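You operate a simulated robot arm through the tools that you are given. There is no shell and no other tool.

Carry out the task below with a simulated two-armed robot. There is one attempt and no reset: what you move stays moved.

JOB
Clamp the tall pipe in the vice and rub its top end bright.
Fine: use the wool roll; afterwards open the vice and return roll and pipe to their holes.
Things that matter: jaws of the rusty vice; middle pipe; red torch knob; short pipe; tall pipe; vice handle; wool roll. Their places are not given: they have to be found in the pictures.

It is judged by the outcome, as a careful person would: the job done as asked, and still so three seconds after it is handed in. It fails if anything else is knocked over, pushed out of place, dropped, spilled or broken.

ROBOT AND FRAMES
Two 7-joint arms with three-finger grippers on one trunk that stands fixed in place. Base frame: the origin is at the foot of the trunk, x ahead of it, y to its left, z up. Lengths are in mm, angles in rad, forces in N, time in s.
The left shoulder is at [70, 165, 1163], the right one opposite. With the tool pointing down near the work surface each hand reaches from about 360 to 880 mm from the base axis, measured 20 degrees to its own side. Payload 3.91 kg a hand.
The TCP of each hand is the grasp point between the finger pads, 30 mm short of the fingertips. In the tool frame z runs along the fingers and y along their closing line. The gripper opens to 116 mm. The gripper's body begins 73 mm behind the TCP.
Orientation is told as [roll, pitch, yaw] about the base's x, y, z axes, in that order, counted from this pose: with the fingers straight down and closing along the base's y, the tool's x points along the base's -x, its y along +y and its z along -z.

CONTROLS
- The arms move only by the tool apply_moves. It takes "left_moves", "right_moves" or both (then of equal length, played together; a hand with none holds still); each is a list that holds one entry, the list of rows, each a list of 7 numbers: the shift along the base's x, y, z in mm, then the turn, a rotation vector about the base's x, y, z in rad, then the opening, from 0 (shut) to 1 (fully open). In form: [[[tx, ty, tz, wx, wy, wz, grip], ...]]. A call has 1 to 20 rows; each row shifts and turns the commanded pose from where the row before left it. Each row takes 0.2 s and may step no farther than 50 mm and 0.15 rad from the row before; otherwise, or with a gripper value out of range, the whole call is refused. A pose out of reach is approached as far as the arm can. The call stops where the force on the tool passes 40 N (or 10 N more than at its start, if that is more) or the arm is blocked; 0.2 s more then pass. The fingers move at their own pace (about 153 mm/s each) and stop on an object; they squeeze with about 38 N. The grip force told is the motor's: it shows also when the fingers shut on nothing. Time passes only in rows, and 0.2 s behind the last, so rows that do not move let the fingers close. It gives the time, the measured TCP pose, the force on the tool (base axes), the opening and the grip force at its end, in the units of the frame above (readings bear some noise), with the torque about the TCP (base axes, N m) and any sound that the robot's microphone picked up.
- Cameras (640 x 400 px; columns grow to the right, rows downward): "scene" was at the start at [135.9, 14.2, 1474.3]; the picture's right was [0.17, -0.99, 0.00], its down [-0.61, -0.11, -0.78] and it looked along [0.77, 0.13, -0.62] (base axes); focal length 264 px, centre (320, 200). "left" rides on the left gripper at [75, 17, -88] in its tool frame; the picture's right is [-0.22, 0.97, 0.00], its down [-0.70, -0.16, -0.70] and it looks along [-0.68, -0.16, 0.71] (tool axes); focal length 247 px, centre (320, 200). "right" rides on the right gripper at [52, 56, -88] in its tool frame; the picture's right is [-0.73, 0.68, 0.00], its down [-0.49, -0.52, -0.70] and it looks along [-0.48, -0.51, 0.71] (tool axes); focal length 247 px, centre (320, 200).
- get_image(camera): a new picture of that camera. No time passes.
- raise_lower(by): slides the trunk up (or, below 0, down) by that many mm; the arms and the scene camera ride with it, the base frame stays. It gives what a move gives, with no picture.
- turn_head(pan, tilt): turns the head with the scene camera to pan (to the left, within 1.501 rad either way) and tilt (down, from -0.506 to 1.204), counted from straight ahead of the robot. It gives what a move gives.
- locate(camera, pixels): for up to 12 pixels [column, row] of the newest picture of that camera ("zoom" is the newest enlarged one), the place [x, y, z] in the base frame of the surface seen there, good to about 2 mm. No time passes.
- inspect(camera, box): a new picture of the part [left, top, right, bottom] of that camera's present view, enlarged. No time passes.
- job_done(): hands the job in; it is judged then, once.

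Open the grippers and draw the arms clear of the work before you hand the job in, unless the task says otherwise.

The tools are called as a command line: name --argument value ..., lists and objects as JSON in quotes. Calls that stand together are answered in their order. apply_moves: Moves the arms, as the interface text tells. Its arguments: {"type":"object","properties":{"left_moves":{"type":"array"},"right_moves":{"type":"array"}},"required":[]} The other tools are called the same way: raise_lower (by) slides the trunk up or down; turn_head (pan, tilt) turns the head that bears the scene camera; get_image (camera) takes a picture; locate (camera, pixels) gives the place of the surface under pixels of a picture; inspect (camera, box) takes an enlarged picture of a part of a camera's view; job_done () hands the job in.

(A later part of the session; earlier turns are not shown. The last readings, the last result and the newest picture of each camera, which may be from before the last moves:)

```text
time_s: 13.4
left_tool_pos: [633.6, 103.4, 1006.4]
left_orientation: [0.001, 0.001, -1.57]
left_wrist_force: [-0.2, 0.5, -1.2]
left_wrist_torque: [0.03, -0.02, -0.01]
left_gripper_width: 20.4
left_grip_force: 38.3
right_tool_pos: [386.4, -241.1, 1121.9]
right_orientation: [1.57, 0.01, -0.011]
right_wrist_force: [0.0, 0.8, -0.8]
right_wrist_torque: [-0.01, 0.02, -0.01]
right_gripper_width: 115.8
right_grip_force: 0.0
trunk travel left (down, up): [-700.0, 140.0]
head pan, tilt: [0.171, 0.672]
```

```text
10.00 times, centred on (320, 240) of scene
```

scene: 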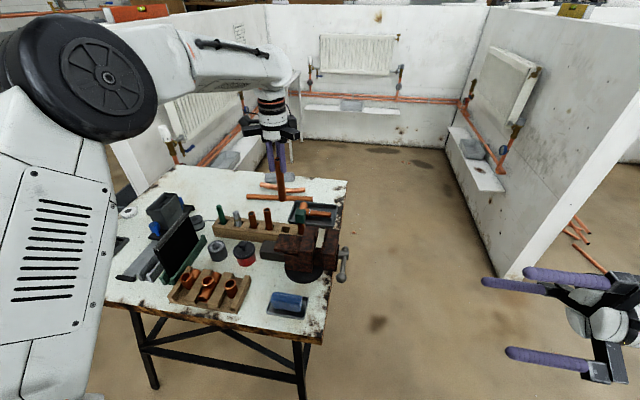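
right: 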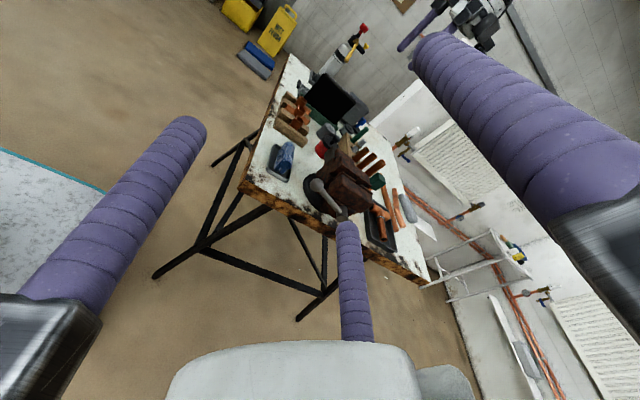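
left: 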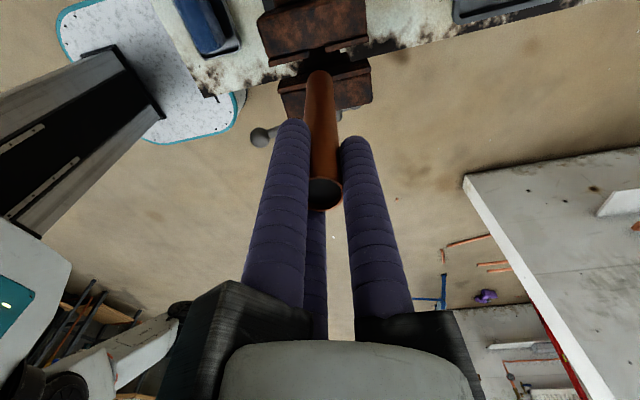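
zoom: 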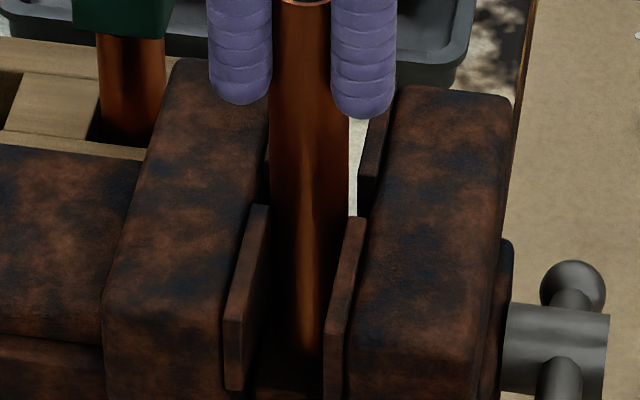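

No contact yet (force ≈0). I continue down in 1 mm steps to find the guide.

apply_moves --left_moves '[[[0, 0, -1, 0, 0, 0, 0], [0, 0, -1, 0, 0, 0, 0], [0, 0, -1, 0, 0, 0, 0], [0, 0, 0, 0, 0, 0, 0]]]'

get_image --camera "right"

```text
time_s: 14.4
left_tool_pos: [633.2, 104.2, 1005.1]
left_orientation: [0.002, -0.001, -1.57]
left_wrist_force: [1.6, 1.8, 14.2]
left_wrist_torque: [0.27, -0.2, -0.05]
left_gripper_width: 20.8
left_grip_force: 38.2
right_tool_pos: [386.3, -239.9, 1121.1]
right_orientation: [1.569, 0.008, -0.01]
right_wrist_force: [0.3, -0.6, 0.3]
right_wrist_torque: [0.02, -0.05, -0.01]
right_gripper_width: 115.8
right_grip_force: 0.1
trunk travel left (down, up): [-700.0, 140.0]
head pan, tilt: [0.171, 0.672]
```

```text
taken
```

right: 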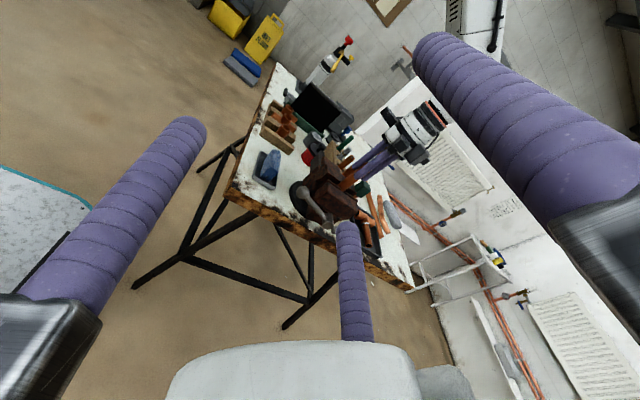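

Contact at TCP z≈1005 (14 N). I ease off 1 mm, and locate the handle parts closely for the right hand.

apply_moves --left_moves '[[[0, 0, 1, 0, 0, 0, 0], [0, 0, 0, 0, 0, 0, 0]]]'

inspect --camera "scene" --box '[328, 236, 368, 291]'

locate --camera "zoom" --pixels '[[180, 110], [150, 85], [205, 85], [180, 70], [200, 190], [120, 190], [150, 160], [170, 230], [160, 290], [150, 370], [120, 360], [190, 360]]'

```text
time_s: 15.0
left_tool_pos: [634.2, 102.6, 1005.8]
left_orientation: [0.002, 0.002, -1.57]
left_wrist_force: [4.2, 0.7, 12.7]
left_wrist_torque: [0.09, -0.51, 0.01]
left_gripper_width: 20.5
left_grip_force: 38.1
right_tool_pos: [386.1, -240.0, 1120.9]
right_orientation: [1.57, 0.009, -0.011]
right_wrist_force: [0.3, -0.1, 0.9]
right_wrist_torque: [-0.03, -0.02, 0.0]
right_gripper_width: 116.3
right_grip_force: 0.1
trunk travel left (down, up): [-700.0, 140.0]
head pan, tilt: [0.171, 0.672]
```

```text
7.27 times, centred on (348, 264) of scene
```

zoom: 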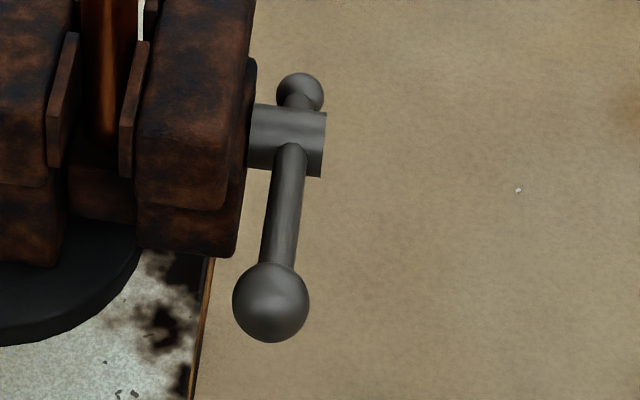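

```text
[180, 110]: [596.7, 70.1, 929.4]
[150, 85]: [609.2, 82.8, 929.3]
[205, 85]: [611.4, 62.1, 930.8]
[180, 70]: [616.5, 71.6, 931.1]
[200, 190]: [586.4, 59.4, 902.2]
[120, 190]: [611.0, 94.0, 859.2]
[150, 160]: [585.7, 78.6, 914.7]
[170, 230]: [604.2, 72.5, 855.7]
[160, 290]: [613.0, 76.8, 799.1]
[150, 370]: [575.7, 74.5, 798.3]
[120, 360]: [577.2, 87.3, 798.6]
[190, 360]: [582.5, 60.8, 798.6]
```

Now I locate the actual handle pixels of this zoom: near ball (270,300), bar, hub and far ball (300,90).

locate --camera "zoom" --pixels '[[270, 300], [270, 270], [270, 335], [305, 300], [240, 300], [285, 230], [290, 180], [290, 115], [260, 110], [318, 115], [300, 80], [300, 92]]'

locate --camera "zoom" --pixels '[[322, 150], [318, 170], [255, 160], [262, 165], [270, 230], [298, 230], [322, 92], [279, 92], [295, 140], [245, 80], [250, 150], [230, 235]]'

```text
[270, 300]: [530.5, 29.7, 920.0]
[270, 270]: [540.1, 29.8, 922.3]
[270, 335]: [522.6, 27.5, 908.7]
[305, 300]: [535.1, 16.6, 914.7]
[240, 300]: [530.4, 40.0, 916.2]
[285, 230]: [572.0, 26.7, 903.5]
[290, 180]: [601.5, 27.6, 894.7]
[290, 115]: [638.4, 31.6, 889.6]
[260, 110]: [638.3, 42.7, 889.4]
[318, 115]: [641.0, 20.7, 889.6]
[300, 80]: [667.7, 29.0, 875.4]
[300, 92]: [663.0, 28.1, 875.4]
```

```text
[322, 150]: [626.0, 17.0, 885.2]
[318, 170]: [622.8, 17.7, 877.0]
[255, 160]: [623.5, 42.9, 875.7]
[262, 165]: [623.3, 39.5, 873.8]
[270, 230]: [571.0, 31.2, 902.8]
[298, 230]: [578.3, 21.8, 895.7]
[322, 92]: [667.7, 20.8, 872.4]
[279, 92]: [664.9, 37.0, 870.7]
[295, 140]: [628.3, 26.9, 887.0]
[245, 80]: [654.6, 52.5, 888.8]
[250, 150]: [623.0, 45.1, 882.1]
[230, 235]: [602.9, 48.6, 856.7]
```

Handle: hub axis ≈(636.5, z 876), near ball centre ≈(537,29,910), bar at y≈27 tilted up 19° toward the robot. I'll push the bar with the closed right fist pointing +y; first bring the right hand out beside the handle, fist closed.

apply_moves --right_moves '[[[20, 0, -20, 0, 0, 0, 0], [20, 0, -25, 0, 0, 0, 0], [20, 0, -30, 0, 0, 0, 0], [20, 0, -30, 0, 0, 0, 0], [20, 0, -30, 0, 0, 0, 0], [20, 0, -35, 0, 0, 0, 0], [20, 0, -35, 0, 0, 0, 0], [0, 0, 0, 0, 0, 0, 0]]]'

get_image --camera "scene"

```text
time_s: 16.8
left_tool_pos: [634.0, 104.4, 1005.0]
left_orientation: [0.002, 0.0, -1.57]
left_wrist_force: [2.6, -1.3, 12.9]
left_wrist_torque: [-0.13, -0.29, 0.0]
left_gripper_width: 20.5
left_grip_force: 38.0
right_tool_pos: [385.4, -150.8, 1047.9]
right_orientation: [1.567, 0.01, -0.01]
right_wrist_force: [0.6, -0.5, -0.5]
right_wrist_torque: [-0.04, 0.02, 0.02]
right_gripper_width: 9.1
right_grip_force: 38.3
right hand out of reach, approached as far as the arm can: row 1, 2, 3, 4, 5, 6, 7
trunk travel left (down, up): [-700.0, 140.0]
head pan, tilt: [0.171, 0.672]
```

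```text
taken
```

scene: 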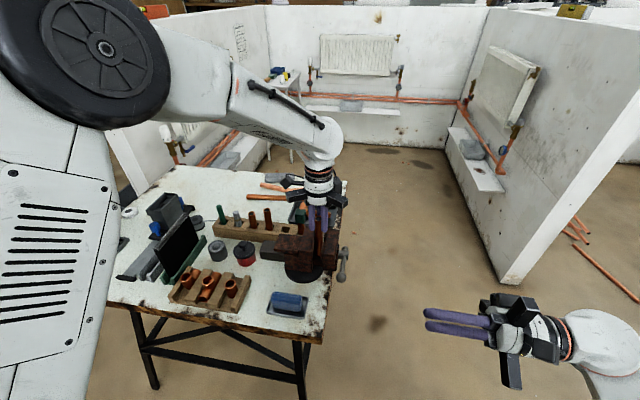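

The right hand lagged: that region is out of reach in this posture. I try moving the target inward toward +y to see whether it becomes reachable.

apply_moves --right_moves '[[[0, 30, 0, 0, 0, 0, 0], [0, 30, 0, 0, 0, 0, 0], [0, 0, 0, 0, 0, 0, 0]]]'

```text
time_s: 17.6
left_tool_pos: [633.5, 103.9, 1005.0]
left_orientation: [-0.002, 0.0, -1.569]
left_wrist_force: [1.3, -1.4, 10.9]
left_wrist_torque: [-0.11, -0.16, -0.01]
left_gripper_width: 20.4
left_grip_force: 37.8
right_tool_pos: [376.5, -104.3, 1041.3]
right_orientation: [1.573, -0.001, -0.005]
right_wrist_force: [-0.1, 0.3, 0.8]
right_wrist_torque: [0.0, 0.03, -0.01]
right_gripper_width: 9.0
right_grip_force: 37.6
right hand out of reach, approached as far as the arm can: row 1, 2
trunk travel left (down, up): [-700.0, 140.0]
head pan, tilt: [0.171, 0.672]
```

A joint limit seems active. I turn the right hand back to pointing down, then move forward at y≈−150 and only then tilt it again.

apply_moves --right_moves '[[[5, -5, 10, -0.1428, 0, 0, 0], [5, -5, 10, -0.1428, 0, 0, 0], [5, -5, 10, -0.1428, 0, 0, 0], [10, -5, 10, -0.1428, 0, 0, 0], [10, -5, 5, -0.1428, 0, 0, 0], [15, -5, 0, -0.1428, 0, 0, 0], [15, -5, 0, -0.1428, 0, 0, 0], [15, -5, 0, -0.1428, 0, 0, 0], [15, -5, 0, -0.1428, 0, 0, 0], [15, -5, 0, -0.1428, 0, 0, 0], [15, -5, 0, -0.1428, 0, 0, 0], [0, 0, 0, 0, 0, 0, 0]]]'

get_image --camera "scene"

```text
time_s: 20.2
left_tool_pos: [632.5, 102.8, 1004.7]
left_orientation: [0.0, 0.002, -1.57]
left_wrist_force: [-1.5, 1.1, 8.7]
left_wrist_torque: [0.1, 0.17, -0.02]
left_gripper_width: 20.2
left_grip_force: 38.1
right_tool_pos: [490.3, -172.1, 1084.0]
right_orientation: [0.001, 0.0, -0.002]
right_wrist_force: [-0.6, 0.2, -0.4]
right_wrist_torque: [0.01, 0.0, 0.02]
right_gripper_width: 9.0
right_grip_force: 37.8
right hand out of reach, approached as far as the arm can: row 1, 2
trunk travel left (down, up): [-700.0, 140.0]
head pan, tilt: [0.171, 0.672]
```

```text
taken
```

scene: 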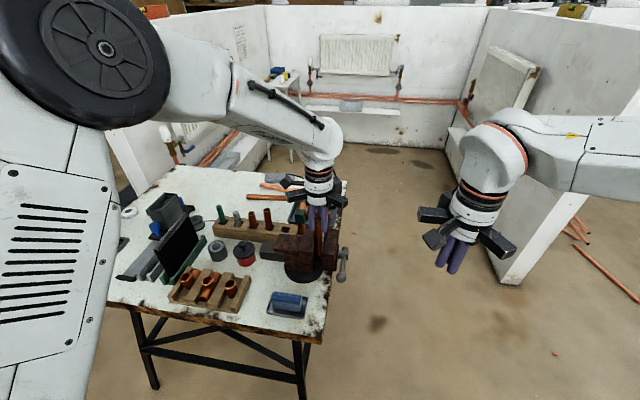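

Now the right hand is down-pointing at (490,−172,1084). I tilt it toward +y while moving forward and down beside the handle.

apply_moves --right_moves '[[[8, 5, -15, 0.1428, 0, 0, 0], [8, 5, -15, 0.1428, 0, 0, 0], [8, 5, -15, 0.1428, 0, 0, 0], [8, 5, -15, 0.1428, 0, 0, 0], [8, 5, -15, 0.1428, 0, 0, 0], [8, 5, -15, 0.1428, 0, 0, 0], [8, 5, -15, 0.1428, 0, 0, 0], [0, 0, 0, 0, 0, 0, 0]]]'

```text
time_s: 22.0
left_tool_pos: [633.8, 104.0, 1004.4]
left_orientation: [0.0, -0.002, -1.57]
left_wrist_force: [-4.9, 2.6, 11.7]
left_wrist_torque: [0.26, 0.61, 0.02]
left_gripper_width: 20.5
left_grip_force: 38.1
right_tool_pos: [548.3, -134.6, 981.8]
right_orientation: [0.999, -0.007, 0.001]
right_wrist_force: [-2.4, 0.9, -7.9]
right_wrist_torque: [0.69, -0.09, -0.18]
right_gripper_width: 8.7
right_grip_force: 38.5
trunk travel left (down, up): [-700.0, 140.0]
head pan, tilt: [0.171, 0.672]
```

Reached roll 1.0 without a limit. I continue the tilt to 1.57.

apply_moves --right_moves '[[[0, 2, -15, 0.1428, 0, 0, 0], [0, 2, -15, 0.1428, 0, 0, 0], [0, 2, -15, 0.1428, 0, 0, 0], [0, 2, -15, 0.1428, 0, 0, 0], [0, 0, 0, 0, 0, 0, 0]]]'

get_image --camera "scene"

get_image --camera "right"

```text
time_s: 23.2
left_tool_pos: [633.8, 103.8, 1004.6]
left_orientation: [0.0, 0.0, -1.571]
left_wrist_force: [-1.8, -1.5, 5.6]
left_wrist_torque: [-0.2, 0.17, 0.01]
left_gripper_width: 20.6
left_grip_force: 38.4
right_tool_pos: [546.8, -132.6, 964.0]
right_orientation: [1.139, 0.003, -0.006]
right_wrist_force: [-0.4, 0.3, 0.0]
right_wrist_torque: [-0.01, 0.0, 0.01]
right_gripper_width: 9.0
right_grip_force: 38.1
right hand out of reach, approached as far as the arm can: row 2, 3, 4
trunk travel left (down, up): [-700.0, 140.0]
head pan, tilt: [0.171, 0.672]
```

```text
taken
```

scene: 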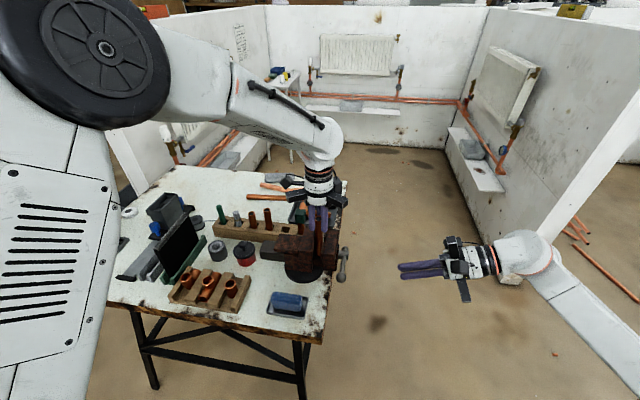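

```text
taken
```

right: 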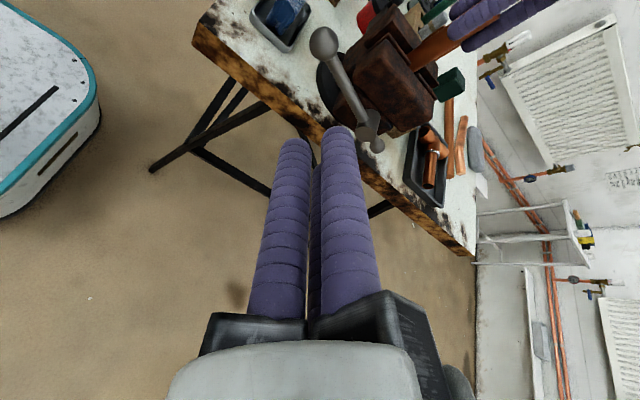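

The limit bites at roll ≈1.14; a downward slope of ~30° still lets the fist push the bar. I set roll ≈1.0 and go down to a start position below the bar, at y≈−100 first.

apply_moves --right_moves '[[[0, 5, -20, -0.07, 0, 0, 0], [0, 5, -25, -0.07, 0, 0, 0], [0, 10, -25, 0, 0, 0, 0], [0, 10, -25, 0, 0, 0, 0], [0, 0, -9, 0, 0, 0, 0], [0, 0, 0, 0, 0, 0, 0]]]'

get_image --camera "right"

get_image --camera "scene"

```text
time_s: 24.6
left_tool_pos: [634.4, 103.9, 1005.3]
left_orientation: [-0.001, 0.001, -1.572]
left_wrist_force: [-1.5, -1.2, 4.9]
left_wrist_torque: [-0.13, 0.14, 0.01]
left_gripper_width: 20.6
left_grip_force: 38.3
right_tool_pos: [547.4, -101.4, 859.6]
right_orientation: [1.0, 0.004, -0.007]
right_wrist_force: [0.9, 0.3, -0.1]
right_wrist_torque: [-0.03, 0.03, 0.0]
right_gripper_width: 9.1
right_grip_force: 38.1
trunk travel left (down, up): [-700.0, 140.0]
head pan, tilt: [0.171, 0.672]
```

```text
taken
```

right: 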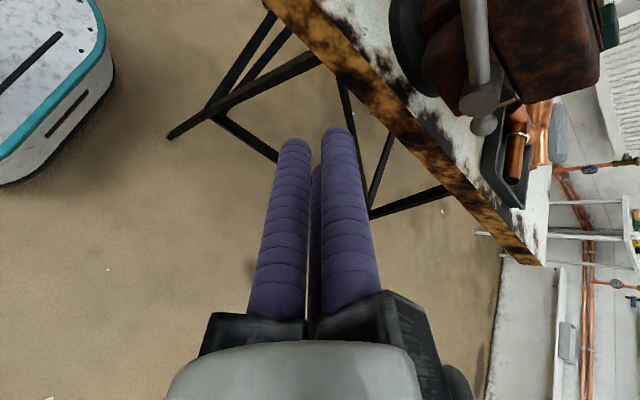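

```text
taken
```

scene: 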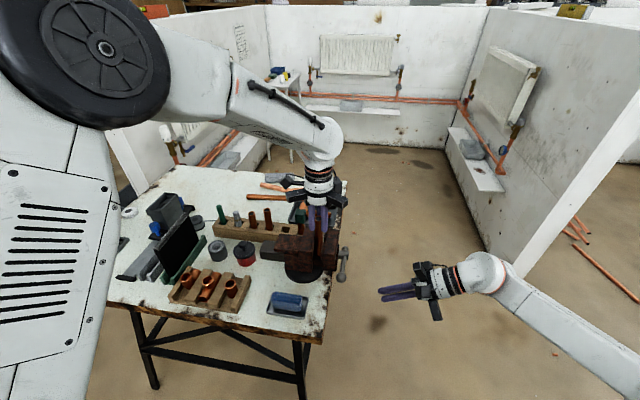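

Reached (547,−101,860). Now I slide in +y under the bar to y≈15.

apply_moves --right_moves '[[[0, 30, 0, 0, 0, 0, 0], [0, 30, 0, 0, 0, 0, 0], [0, 30, 0, 0, 0, 0, 0], [0, 16, 0, 0, 0, 0, 0], [0, 10, 0, 0, 0, 0, 0], [0, 0, 0, 0, 0, 0, 0]]]'

inspect --camera "scene" --box '[290, 216, 400, 300]'

get_image --camera "right"

```text
time_s: 26.0
left_tool_pos: [633.1, 103.5, 1003.9]
left_orientation: [-0.001, 0.0, -1.57]
left_wrist_force: [-0.8, -0.4, 4.8]
left_wrist_torque: [-0.04, 0.06, -0.01]
left_gripper_width: 20.6
left_grip_force: 38.0
right_tool_pos: [547.6, 15.6, 862.2]
right_orientation: [0.999, 0.002, -0.007]
right_wrist_force: [0.1, 0.4, 0.6]
right_wrist_torque: [0.02, 0.0, 0.03]
right_gripper_width: 9.1
right_grip_force: 38.1
trunk travel left (down, up): [-700.0, 140.0]
head pan, tilt: [0.171, 0.672]
```

```text
4.76 times, centred on (345, 258) of scene
```

zoom: 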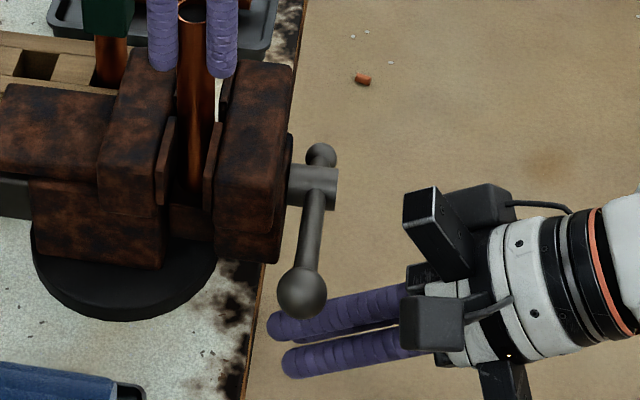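

```text
taken
```

right: 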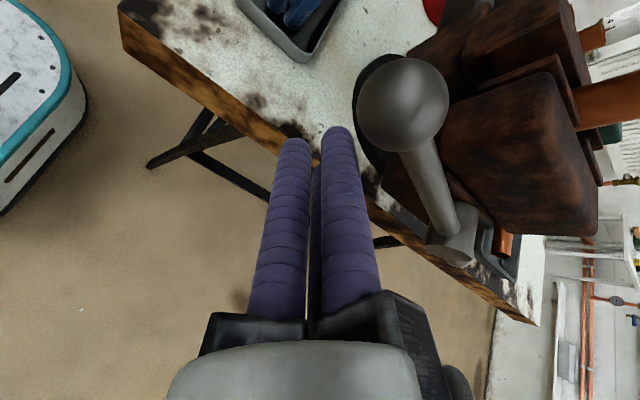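

The fist is under the bar near the ball. I sweep it up along an arc (radius 78 around the hub), turning the handle clockwise as seen from its end, and watch the force and jaw.

apply_moves --right_moves '[[[13.8, 0, 3, 0, 0, 0, 0], [-2.1, 0, 13.5, 0, 0, 0, 0], [0, 0, 10.8, 0, 0, 0, 0], [1.5, 0, 10.8, 0, 0, 0, 0], [3, 0, 10.5, 0, 0, 0, 0], [4.4, 0, 9.9, 0, 0, 0, 0], [0, 0, 0, 0, 0, 0, 0]]]'

inspect --camera "scene" --box '[290, 216, 400, 300]'

```text
time_s: 27.6
left_tool_pos: [635.1, 105.2, 1004.0]
left_orientation: [-0.001, 0.0, -1.572]
left_wrist_force: [-0.1, 2.0, 4.7]
left_wrist_torque: [0.28, -0.06, 0.01]
left_gripper_width: 20.3
left_grip_force: 37.6
right_tool_pos: [568.0, 14.3, 919.3]
right_orientation: [1.001, 0.002, -0.007]
right_wrist_force: [-0.9, -0.3, 0.2]
right_wrist_torque: [-0.01, 0.03, 0.02]
right_gripper_width: 9.1
right_grip_force: 37.6
trunk travel left (down, up): [-700.0, 140.0]
head pan, tilt: [0.171, 0.672]
```

```text
4.76 times, centred on (345, 258) of scene
```

zoom: 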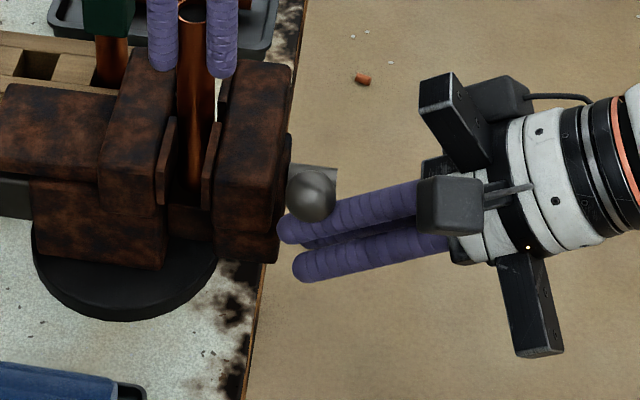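

The handle turned with the ball now higher and little force. I measure the pad gap to see the direction and rate.

inspect --camera "scene" --box '[296, 220, 344, 260]'

locate --camera "zoom" --pixels '[[330, 325], [325, 330], [342, 325], [505, 250], [490, 200], [230, 312], [355, 225], [600, 290], [400, 150], [450, 300]]'

```text
10.00 times, centred on (320, 240) of scene
```

zoom: 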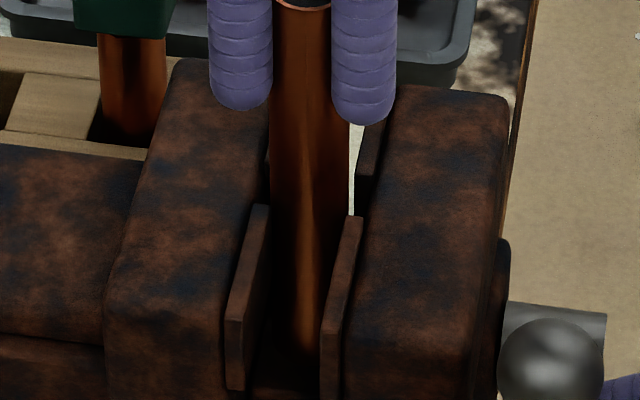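

```text
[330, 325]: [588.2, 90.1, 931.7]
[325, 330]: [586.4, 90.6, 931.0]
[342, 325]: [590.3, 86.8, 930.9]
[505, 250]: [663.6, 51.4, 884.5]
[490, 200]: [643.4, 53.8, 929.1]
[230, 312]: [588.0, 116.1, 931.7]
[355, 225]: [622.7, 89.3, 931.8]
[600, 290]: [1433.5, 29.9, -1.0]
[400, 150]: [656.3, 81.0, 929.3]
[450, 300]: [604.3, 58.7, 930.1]
```

The moving jaw advanced ≈1 mm toward +y (hub edge 610→606), so this direction closes, ≈2 mm/rad. I continue the arc over the top to α≈118°.

apply_moves --right_moves '[[[7.4, 0.35, 11.4, 0, 0, 0, 0], [9.3, 0.35, 10, 0, 0, 0, 0], [10.9, 0.35, 8.1, 0, 0, 0, 0], [12.1, 0.35, 6.2, 0, 0, 0, 0], [13, 0.35, 4, 0, 0, 0, 0], [13.5, 0.35, 1.7, 0, 0, 0, 0], [13.6, 0.35, -0.8, 0, 0, 0, 0], [13.2, 0.35, -3, 0, 0, 0, 0], [12.5, 0.35, -5.3, 0, 0, 0, 0], [0, 0, 0, 0, 0, 0, 0]]]'

inspect --camera "scene" --box '[290, 216, 400, 300]'

inspect --camera "scene" --box '[296, 220, 344, 260]'

```text
time_s: 29.8
left_tool_pos: [634.7, 104.4, 1005.8]
left_orientation: [-0.001, -0.001, -1.571]
left_wrist_force: [2.1, 6.0, 6.0]
left_wrist_torque: [0.47, -0.09, -0.03]
left_gripper_width: 20.6
left_grip_force: 38.7
right_tool_pos: [674.1, 18.7, 953.5]
right_orientation: [0.998, 0.002, -0.006]
right_wrist_force: [-0.5, 0.0, -0.6]
right_wrist_torque: [-0.01, -0.03, 0.02]
right_gripper_width: 9.2
right_grip_force: 38.7
trunk travel left (down, up): [-700.0, 140.0]
head pan, tilt: [0.171, 0.672]
```

```text
4.76 times, centred on (345, 258) of scene
```

zoom: 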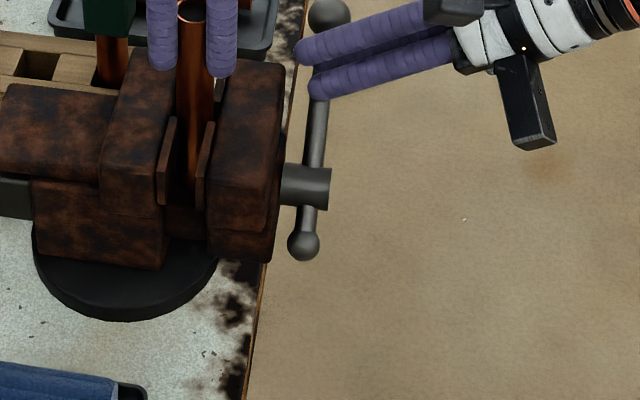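

```text
10.00 times, centred on (320, 240) of scene
```

zoom: 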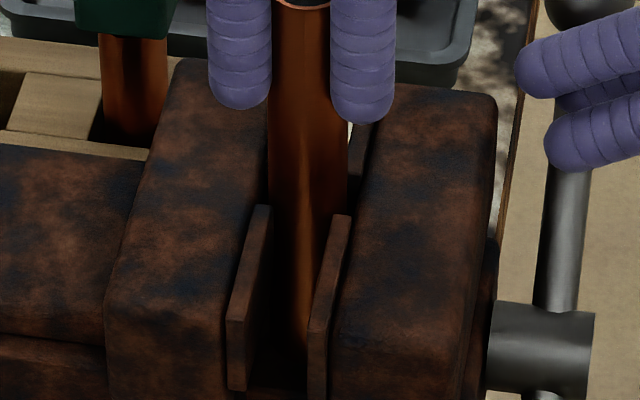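

The handle is past the top and the jaw has closed ≈4 mm; the left hand feels 6 N in y. I loosen the left grip to a cage (≈27 mm) so the jaws can centre the pipe, then continue the arc down to α≈188°.

apply_moves --left_moves '[[[0, 0, 0, 0, 0, 0, 0.235], [0, 0, 0, 0, 0, 0, 0.235]]]'

inspect --camera "scene" --box '[296, 200, 344, 240]'

apply_moves --right_moves '[[[11.4, 0.35, -7.4, 0, 0, 0, 0], [10, 0.35, -9.3, 0, 0, 0, 0], [8.1, 0.35, -10.9, 0, 0, 0, 0], [6.2, 0.35, -12.1, 0, 0, 0, 0], [4, 0.35, -13, 0, 0, 0, 0], [1.7, 0.35, -13.5, 0, 0, 0, 0], [-0.8, 0.35, -13.6, 0, 0, 0, 0], [0, 0, 0, 0, 0, 0, 0]]]'

inspect --camera "scene" --box '[290, 196, 400, 280]'

inspect --camera "scene" --box '[296, 220, 344, 260]'

```text
time_s: 30.4
left_tool_pos: [634.2, 103.9, 1004.1]
left_orientation: [0.0, -0.001, -1.57]
left_wrist_force: [0.3, 0.5, 0.1]
left_wrist_torque: [0.01, -0.01, -0.01]
left_gripper_width: 27.0
left_grip_force: 0.1
right_tool_pos: [674.1, 18.1, 953.1]
right_orientation: [0.999, 0.003, -0.007]
right_wrist_force: [1.1, 0.2, -1.1]
right_wrist_torque: [-0.02, -0.04, -0.02]
right_gripper_width: 9.0
right_grip_force: 37.7
trunk travel left (down, up): [-700.0, 140.0]
head pan, tilt: [0.171, 0.672]
```

```text
10.00 times, centred on (320, 220) of scene
```

zoom: 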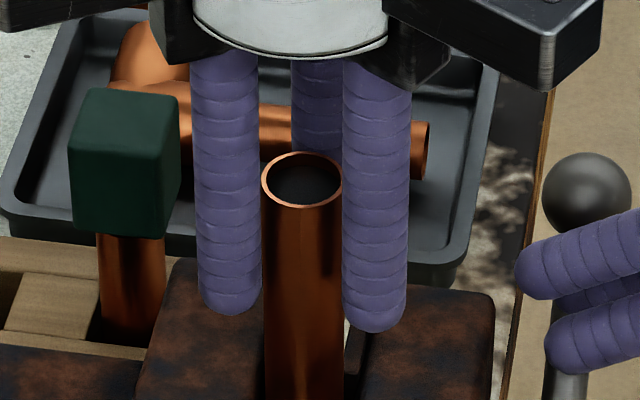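

```text
time_s: 32.2
left_tool_pos: [630.7, 103.2, 1008.3]
left_orientation: [0.008, -0.002, -1.57]
left_wrist_force: [2.9, -2.4, 1.2]
left_wrist_torque: [-0.08, -0.08, -0.05]
left_gripper_width: 28.3
left_grip_force: 1.3
right_tool_pos: [704.2, 19.4, 925.6]
right_orientation: [1.003, -0.006, -0.006]
right_wrist_force: [-5.2, 2.4, 38.1]
right_wrist_torque: [0.56, -0.39, 0.56]
right_gripper_width: 9.0
right_grip_force: 38.0
right hand out of reach, approached as far as the arm can: row 4, 5, 6, 7
trunk travel left (down, up): [-700.0, 140.0]
head pan, tilt: [0.171, 0.672]
```

```text
4.76 times, centred on (345, 238) of scene
```

zoom: 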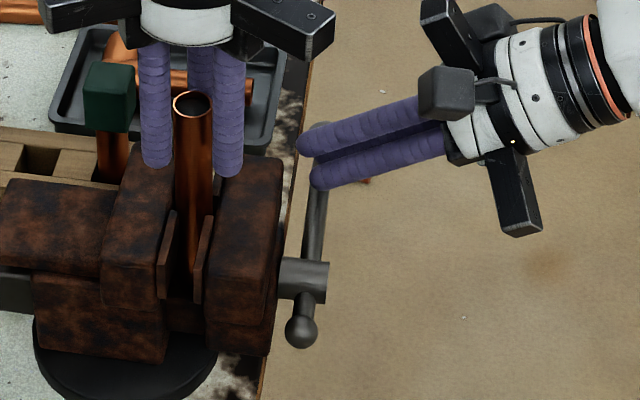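

```text
10.00 times, centred on (320, 240) of scene
```

zoom: 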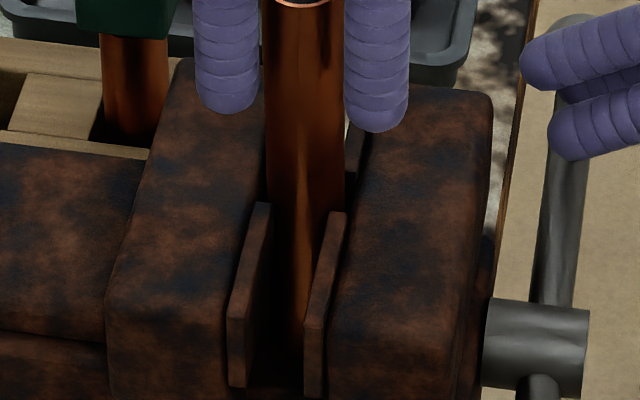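

The right hand hit its reach limit at row 4 with ≈38 N upward reaction. I check the right camera and measure the handle and pipe now.

get_image --camera "right"

locate --camera "zoom" --pixels '[[565, 200], [560, 270], [545, 385], [530, 310], [560, 25], [228, 312], [240, 310], [305, 325], [320, 325], [270, 200], [300, 200], [338, 200]]'

apply_moves --left_moves '[[[0, 0, 0, 0, 0, 0, 0.235]]]' --right_moves '[[[0, 0, 0, 0, 0, 0, 0]]]'

```text
taken
```

right: 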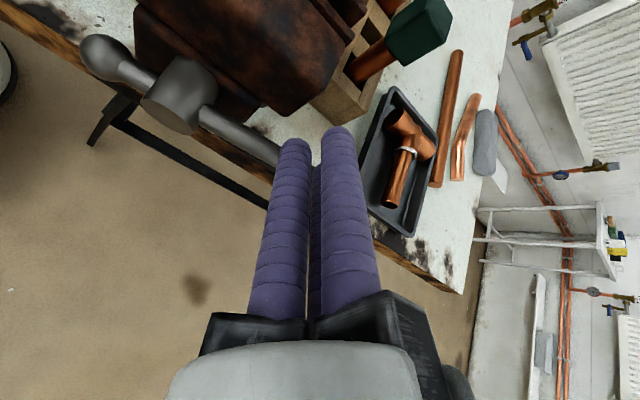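

```text
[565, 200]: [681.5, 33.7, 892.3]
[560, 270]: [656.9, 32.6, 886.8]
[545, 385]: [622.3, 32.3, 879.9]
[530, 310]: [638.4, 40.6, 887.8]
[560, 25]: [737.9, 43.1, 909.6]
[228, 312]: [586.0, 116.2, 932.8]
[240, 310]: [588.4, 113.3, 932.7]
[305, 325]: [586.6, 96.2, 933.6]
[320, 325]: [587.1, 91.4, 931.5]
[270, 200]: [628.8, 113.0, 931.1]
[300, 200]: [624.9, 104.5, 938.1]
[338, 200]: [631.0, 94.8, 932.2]
```

```text
time_s: 32.6
left_tool_pos: [631.1, 103.5, 1006.5]
left_orientation: [0.007, 0.0, -1.57]
left_wrist_force: [2.9, -2.5, 0.1]
left_wrist_torque: [0.0, -0.04, -0.02]
left_gripper_width: 28.9
left_grip_force: 1.7
right_tool_pos: [703.8, 18.5, 926.3]
right_orientation: [1.005, -0.005, -0.009]
right_wrist_force: [-6.1, 3.8, 38.4]
right_wrist_torque: [0.62, -0.43, 0.53]
right_gripper_width: 9.0
right_grip_force: 37.8
trunk travel left (down, up): [-700.0, 140.0]
head pan, tilt: [0.171, 0.672]
```

The bar's long end now points to +x, 11° up; the pad gap is ≈18 mm. The left hand reads a slight side load, so I look at the pipe from the left camera and the scene.

get_image --camera "left"

inspect --camera "left" --box '[250, 0, 390, 130]'

inspect --camera "scene" --box '[290, 170, 350, 250]'

```text
taken
```

left: 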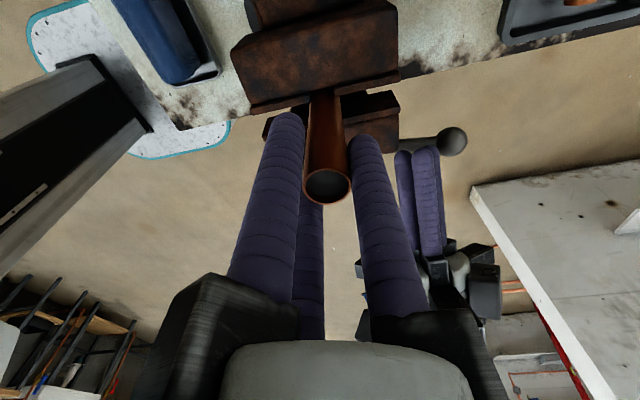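

```text
3.08 times, centred on (320, 65) of left
```

zoom: 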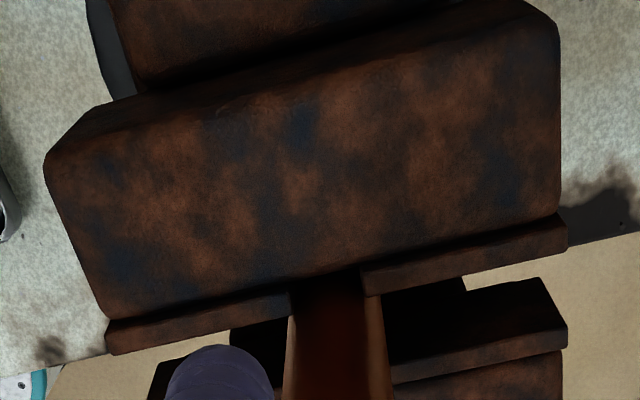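

```text
5.00 times, centred on (320, 210) of scene
```

zoom: 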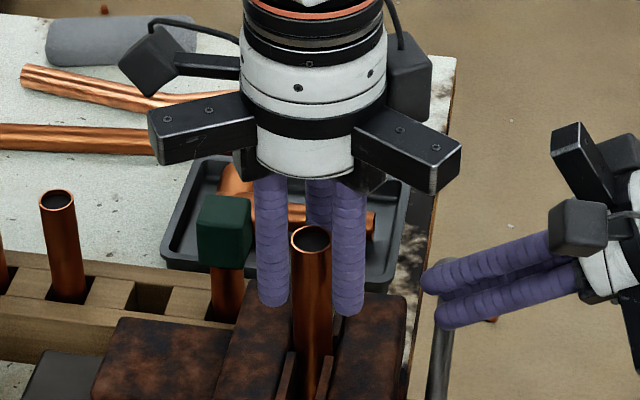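

Slot width ≈14.7 mm means a clamped gap of ≈15–17 mm, and the gap now measures ≈17 mm with 38 N on the handle: it seems clamped. I back the fist off and test the clamp with the left hand.

apply_moves --right_moves '[[[0, 0, 10, 0, 0, 0, 0], [0, 0, 15, 0, 0, 0, 0], [0, -10, 15, 0, 0, 0, 0], [0, -30, 0, 0, 0, 0, 0], [0, -30, 0, 0, 0, 0, 0], [0, 0, 0, 0, 0, 0, 0]]]'

inspect --camera "scene" --box '[290, 196, 400, 280]'

inspect --camera "scene" --box '[296, 220, 344, 260]'

locate --camera "zoom" --pixels '[[565, 200], [560, 270], [545, 385], [560, 20], [228, 312], [238, 310], [307, 325], [318, 325], [270, 200], [300, 200], [338, 200]]'

```text
time_s: 34.0
left_tool_pos: [634.0, 103.7, 1004.2]
left_orientation: [0.001, -0.001, -1.57]
left_wrist_force: [-0.2, -0.5, 0.0]
left_wrist_torque: [-0.02, -0.01, 0.03]
left_gripper_width: 27.2
left_grip_force: 0.1
right_tool_pos: [705.8, -12.3, 958.3]
right_orientation: [0.999, 0.003, -0.008]
right_wrist_force: [0.0, -0.5, 0.4]
right_wrist_torque: [0.04, -0.02, 0.0]
right_gripper_width: 9.2
right_grip_force: 38.5
right hand out of reach, approached as far as the arm can: row 4, 5
trunk travel left (down, up): [-700.0, 140.0]
head pan, tilt: [0.171, 0.672]
```

```text
4.76 times, centred on (345, 238) of scene
```

zoom: 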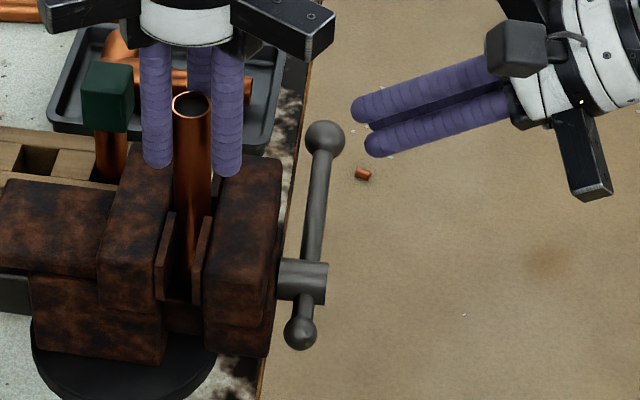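

```text
10.00 times, centred on (320, 240) of scene
```

zoom: 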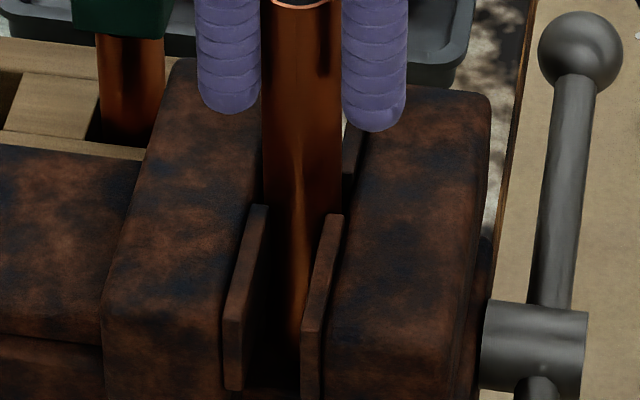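

```text
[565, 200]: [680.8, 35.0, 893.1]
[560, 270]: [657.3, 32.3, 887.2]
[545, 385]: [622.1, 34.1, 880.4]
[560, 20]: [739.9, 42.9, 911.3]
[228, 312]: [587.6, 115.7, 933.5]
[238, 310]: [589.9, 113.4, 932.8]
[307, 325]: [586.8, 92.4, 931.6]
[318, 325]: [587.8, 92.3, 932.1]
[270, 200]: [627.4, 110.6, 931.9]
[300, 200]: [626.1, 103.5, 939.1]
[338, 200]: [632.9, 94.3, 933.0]
```

The handle stayed put, ball at about (740,43,905). I test the clamp: close the left grip and lift 3 mm, reading the force.

apply_moves --left_moves '[[[0, 0, 0, 0, 0, 0, 0], [0, 0, 0, 0, 0, 0, 0], [0, 0, 0, 0, 0, 0, 0]]]'

apply_moves --left_moves '[[[0, 0, 1.5, 0, 0, 0, 0], [0, 0, 1.5, 0, 0, 0, 0], [0, 0, 0, 0, 0, 0, 0]]]'

```text
time_s: 34.8
left_tool_pos: [634.8, 104.2, 1005.3]
left_orientation: [0.001, 0.0, -1.572]
left_wrist_force: [3.0, 4.5, 2.9]
left_wrist_torque: [0.16, -0.19, -0.08]
left_gripper_width: 20.6
left_grip_force: 37.8
right_tool_pos: [706.8, -12.0, 959.1]
right_orientation: [0.999, 0.002, -0.005]
right_wrist_force: [0.3, 0.3, -0.4]
right_wrist_torque: [0.0, 0.01, -0.01]
right_gripper_width: 9.4
right_grip_force: 38.2
trunk travel left (down, up): [-700.0, 140.0]
head pan, tilt: [0.171, 0.672]
```

```text
time_s: 35.6
left_tool_pos: [633.6, 105.0, 1005.7]
left_orientation: [-0.005, 0.0, -1.571]
left_wrist_force: [3.1, 6.0, -9.5]
left_wrist_torque: [0.28, -0.24, -0.04]
left_gripper_width: 20.7
left_grip_force: 38.1
right_tool_pos: [706.8, -10.9, 958.2]
right_orientation: [0.998, 0.003, -0.007]
right_wrist_force: [-0.8, -0.6, 0.0]
right_wrist_torque: [-0.03, 0.01, -0.01]
right_gripper_width: 8.9
right_grip_force: 38.6
trunk travel left (down, up): [-700.0, 140.0]
head pan, tilt: [0.171, 0.672]
```

The pipe resists (−9.5 N for a 3 mm lift). I pull 3 mm more to see whether it slips, then give that back.

apply_moves --left_moves '[[[0, 0, 1.5, 0, 0, 0, 0], [0, 0, 1.5, 0, 0, 0, 0], [0, 0, 0, 0, 0, 0, 0]]]'

inspect --camera "scene" --box '[296, 200, 344, 260]'

```text
time_s: 36.4
left_tool_pos: [636.1, 105.5, 1010.6]
left_orientation: [-0.001, 0.0, -1.57]
left_wrist_force: [3.5, 8.2, -8.7]
left_wrist_torque: [0.57, -0.23, -0.07]
left_gripper_width: 20.6
left_grip_force: 37.9
right_tool_pos: [706.2, -10.9, 958.1]
right_orientation: [0.999, 0.004, -0.006]
right_wrist_force: [0.5, 1.2, -0.6]
right_wrist_torque: [0.01, 0.03, 0.0]
right_gripper_width: 9.2
right_grip_force: 37.5
trunk travel left (down, up): [-700.0, 140.0]
head pan, tilt: [0.171, 0.672]
```

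```text
6.67 times, centred on (320, 230) of scene
```

zoom: 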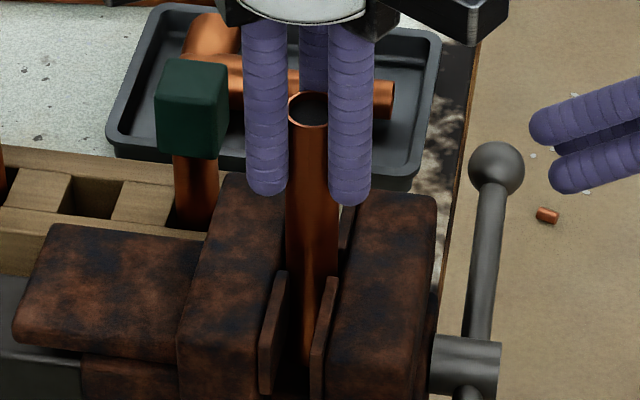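

The force stayed at ≈9 N while the TCP rose to 1010.6, so something slips. I locate the pipe's top to see whether the pipe moved in the vice.

locate --camera "zoom" --pixels '[[308, 92], [290, 108], [308, 126], [327, 108], [265, 190], [350, 200], [310, 200], [308, 360]]'

inspect --camera "left" --box '[250, 80, 390, 230]'

```text
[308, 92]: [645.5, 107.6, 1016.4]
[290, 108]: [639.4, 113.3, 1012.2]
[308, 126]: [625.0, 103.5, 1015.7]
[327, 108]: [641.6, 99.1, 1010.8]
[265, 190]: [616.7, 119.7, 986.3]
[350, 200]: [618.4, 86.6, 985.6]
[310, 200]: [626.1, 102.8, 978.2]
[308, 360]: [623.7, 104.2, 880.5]
```

```text
2.67 times, centred on (320, 155) of left
```

zoom: 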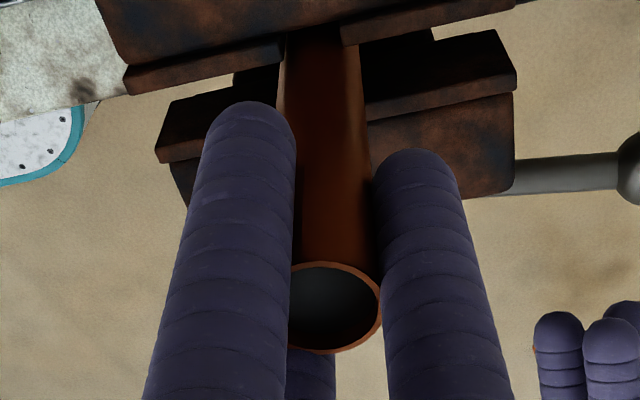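

The pipe top rose with the fingers (≈1015), so the clamp is still weak (~10 N). I push the pipe back down, release the left hand and lift it clear, so the right hand can tighten further from above.

apply_moves --left_moves '[[[0, -0.5, -2, 0, 0, 0, 0], [0, -0.5, -2, 0, 0, 0, 0], [0, 0, -2, 0, 0, 0, 0], [0, 0, -1, 0, 0, 0, 0], [0, 0, 0, 0, 0, 0, 0]]]'

inspect --camera "scene" --box '[296, 200, 344, 260]'

locate --camera "zoom" --pixels '[[308, 95], [308, 130], [288, 112], [328, 112]]'

```text
time_s: 37.6
left_tool_pos: [634.1, 103.7, 1005.1]
left_orientation: [0.003, -0.002, -1.571]
left_wrist_force: [8.7, 14.6, 13.9]
left_wrist_torque: [0.79, -0.49, -0.06]
left_gripper_width: 20.5
left_grip_force: 38.8
right_tool_pos: [705.7, -9.7, 958.6]
right_orientation: [0.997, 0.001, -0.006]
right_wrist_force: [0.7, -0.4, -0.6]
right_wrist_torque: [0.01, 0.04, -0.01]
right_gripper_width: 9.0
right_grip_force: 38.5
trunk travel left (down, up): [-700.0, 140.0]
head pan, tilt: [0.171, 0.672]
```

```text
6.67 times, centred on (320, 230) of scene
```

zoom: 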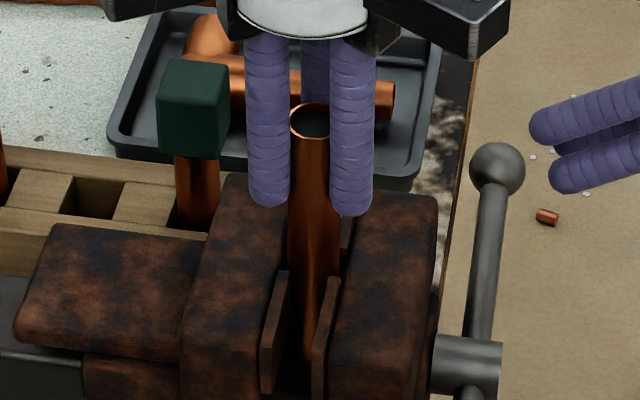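

```text
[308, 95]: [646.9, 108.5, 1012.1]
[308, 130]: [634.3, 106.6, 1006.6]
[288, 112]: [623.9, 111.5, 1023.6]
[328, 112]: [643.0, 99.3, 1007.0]
```

The pipe is back down on the guide (TCP 1005). I open the left hand and raise it straight up, then away toward the rack.

apply_moves --left_moves '[[[0, 0, 0, 0, 0, 0, 0.4], [0, 0, 0, 0, 0, 0, 0.4], [0, 0, 30, 0, 0, 0, 0.4], [0, 0, 40, 0, 0, 0, 0.4], [0, 0, 40, 0, 0, 0, 0.4], [0, 40, 0, 0, 0, 0, 0.4], [0, 45, 0, 0, 0, 0, 0.4], [0, 45, 0, 0, 0, 0, 0.4], [0, 0, 0, 0, 0, 0, 0.4]]]'

get_image --camera "scene"

inspect --camera "scene" --box '[290, 196, 370, 280]'

get_image --camera "left"

```text
time_s: 39.6
left_tool_pos: [633.9, 230.9, 1114.3]
left_orientation: [0.0, 0.0, -1.57]
left_wrist_force: [0.3, -0.9, -0.4]
left_wrist_torque: [0.01, 0.0, 0.03]
left_gripper_width: 46.2
left_grip_force: 0.0
right_tool_pos: [706.5, -13.2, 958.3]
right_orientation: [0.999, 0.002, -0.007]
right_wrist_force: [0.1, -0.9, 0.9]
right_wrist_torque: [0.03, 0.04, -0.02]
right_gripper_width: 9.1
right_grip_force: 37.9
trunk travel left (down, up): [-700.0, 140.0]
head pan, tilt: [0.171, 0.672]
```

```text
taken
```

scene: 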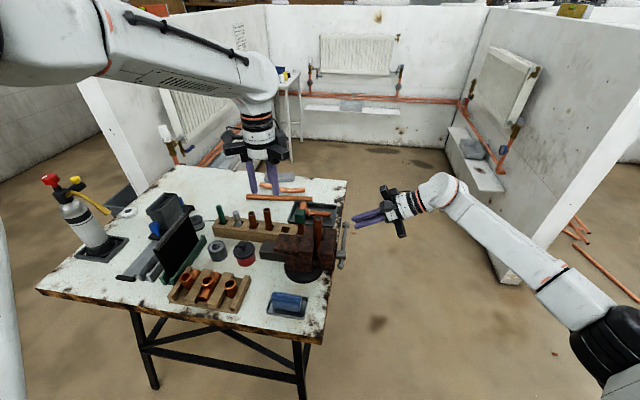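

```text
4.76 times, centred on (330, 238) of scene
```

zoom: 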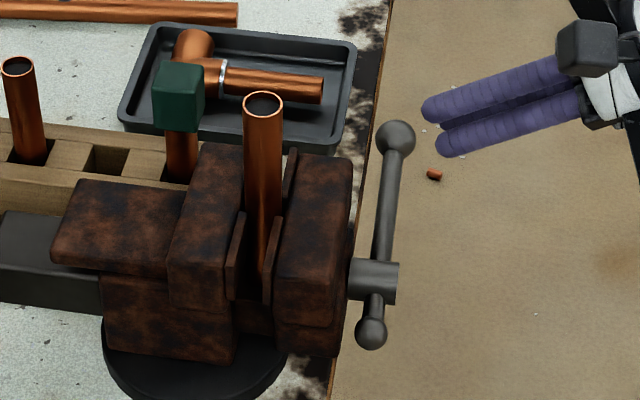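

```text
taken
```

left: 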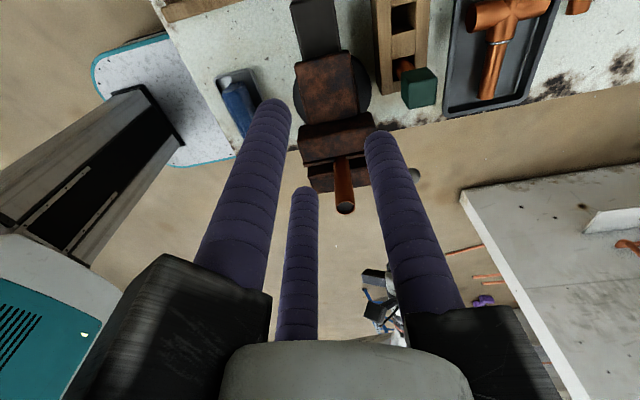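

The pipe stands upright on its own in the vice. I raise the right hand and turn it to point down, to press on the handle's long end from above.

apply_moves --right_moves '[[[2, 0, 10, -0.1428, 0, 0, 0], [2, 0, 10, -0.1428, 0, 0, 0], [2, 0, 10, -0.1428, 0, 0, 0], [2, 0, 10, -0.1428, 0, 0, 0], [2, 0, 10, -0.1428, 0, 0, 0], [2, 5, 5, -0.1428, 0, 0, 0], [2, 5, 5, -0.1428, 0, 0, 0], [0, 0, 0, 0, 0, 0, 0]]]'

inspect --camera "scene" --box '[290, 156, 400, 280]'

locate --camera "zoom" --pixels '[[330, 230], [332, 220], [327, 270], [325, 300], [322, 330], [315, 345], [340, 232]]'

```text
time_s: 41.4
left_tool_pos: [634.7, 230.8, 1114.0]
left_orientation: [0.0, 0.001, -1.572]
left_wrist_force: [0.4, 0.4, 0.4]
left_wrist_torque: [0.02, 0.0, 0.0]
left_gripper_width: 46.4
left_grip_force: 0.0
right_tool_pos: [720.3, -2.9, 1015.9]
right_orientation: [-0.003, -0.004, -0.008]
right_wrist_force: [1.9, -1.0, -0.2]
right_wrist_torque: [0.0, 0.01, -0.05]
right_gripper_width: 9.2
right_grip_force: 38.1
trunk travel left (down, up): [-700.0, 140.0]
head pan, tilt: [0.171, 0.672]
```

```text
3.23 times, centred on (345, 218) of scene
```

zoom: 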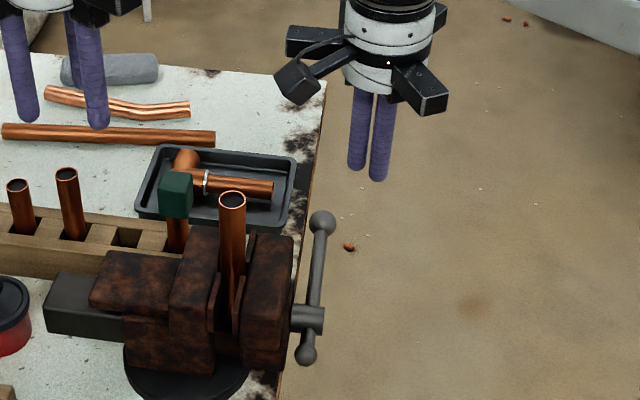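

```text
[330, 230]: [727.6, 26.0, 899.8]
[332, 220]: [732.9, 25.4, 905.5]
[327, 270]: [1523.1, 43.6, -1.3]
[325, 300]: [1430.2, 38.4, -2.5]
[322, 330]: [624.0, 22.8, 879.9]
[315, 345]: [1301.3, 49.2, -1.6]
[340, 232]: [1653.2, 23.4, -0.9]
```

Now pointing down at (720,−3,1016), nothing nearby. I place the fist above the bar near the ball (≈(722,41)) and descend to just above it.

apply_moves --right_moves '[[[1, 22, 0, 0, 0, 0, 0], [1, 22, 0, 0, 0, 0, 0], [0, 0, -30, 0, 0, 0, 0], [0, 0, -30, 0, 0, 0, 0], [0, 0, -10, 0, 0, 0, 0], [0, 0, 0, 0, 0, 0, 0]]]'

inspect --camera "scene" --box '[290, 176, 380, 276]'

get_image --camera "right"

```text
time_s: 42.8
left_tool_pos: [634.1, 231.1, 1114.2]
left_orientation: [-0.001, 0.001, -1.571]
left_wrist_force: [-0.7, -0.4, 0.1]
left_wrist_torque: [0.0, 0.02, -0.03]
left_gripper_width: 46.3
left_grip_force: 0.0
right_tool_pos: [722.5, 42.1, 946.8]
right_orientation: [0.0, -0.004, -0.003]
right_wrist_force: [-0.1, 0.6, 0.3]
right_wrist_torque: [-0.01, 0.02, 0.01]
right_gripper_width: 9.1
right_grip_force: 37.9
trunk travel left (down, up): [-700.0, 140.0]
head pan, tilt: [0.171, 0.672]
```

```text
4.00 times, centred on (335, 226) of scene
```

zoom: 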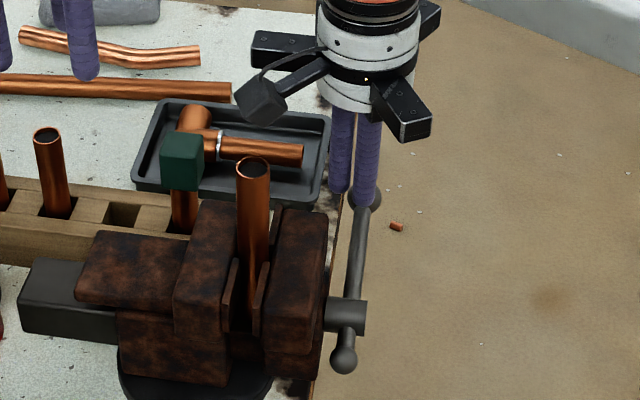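

```text
taken
```

right: 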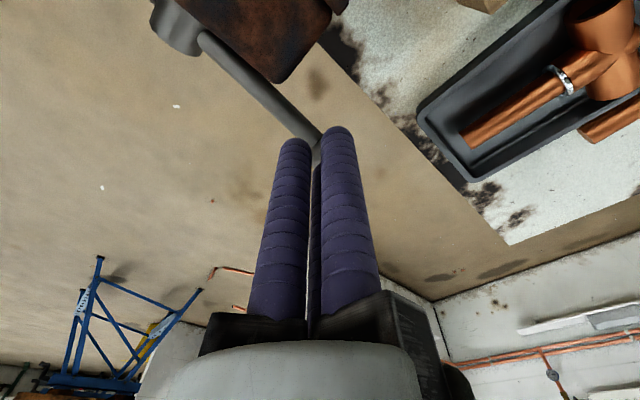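

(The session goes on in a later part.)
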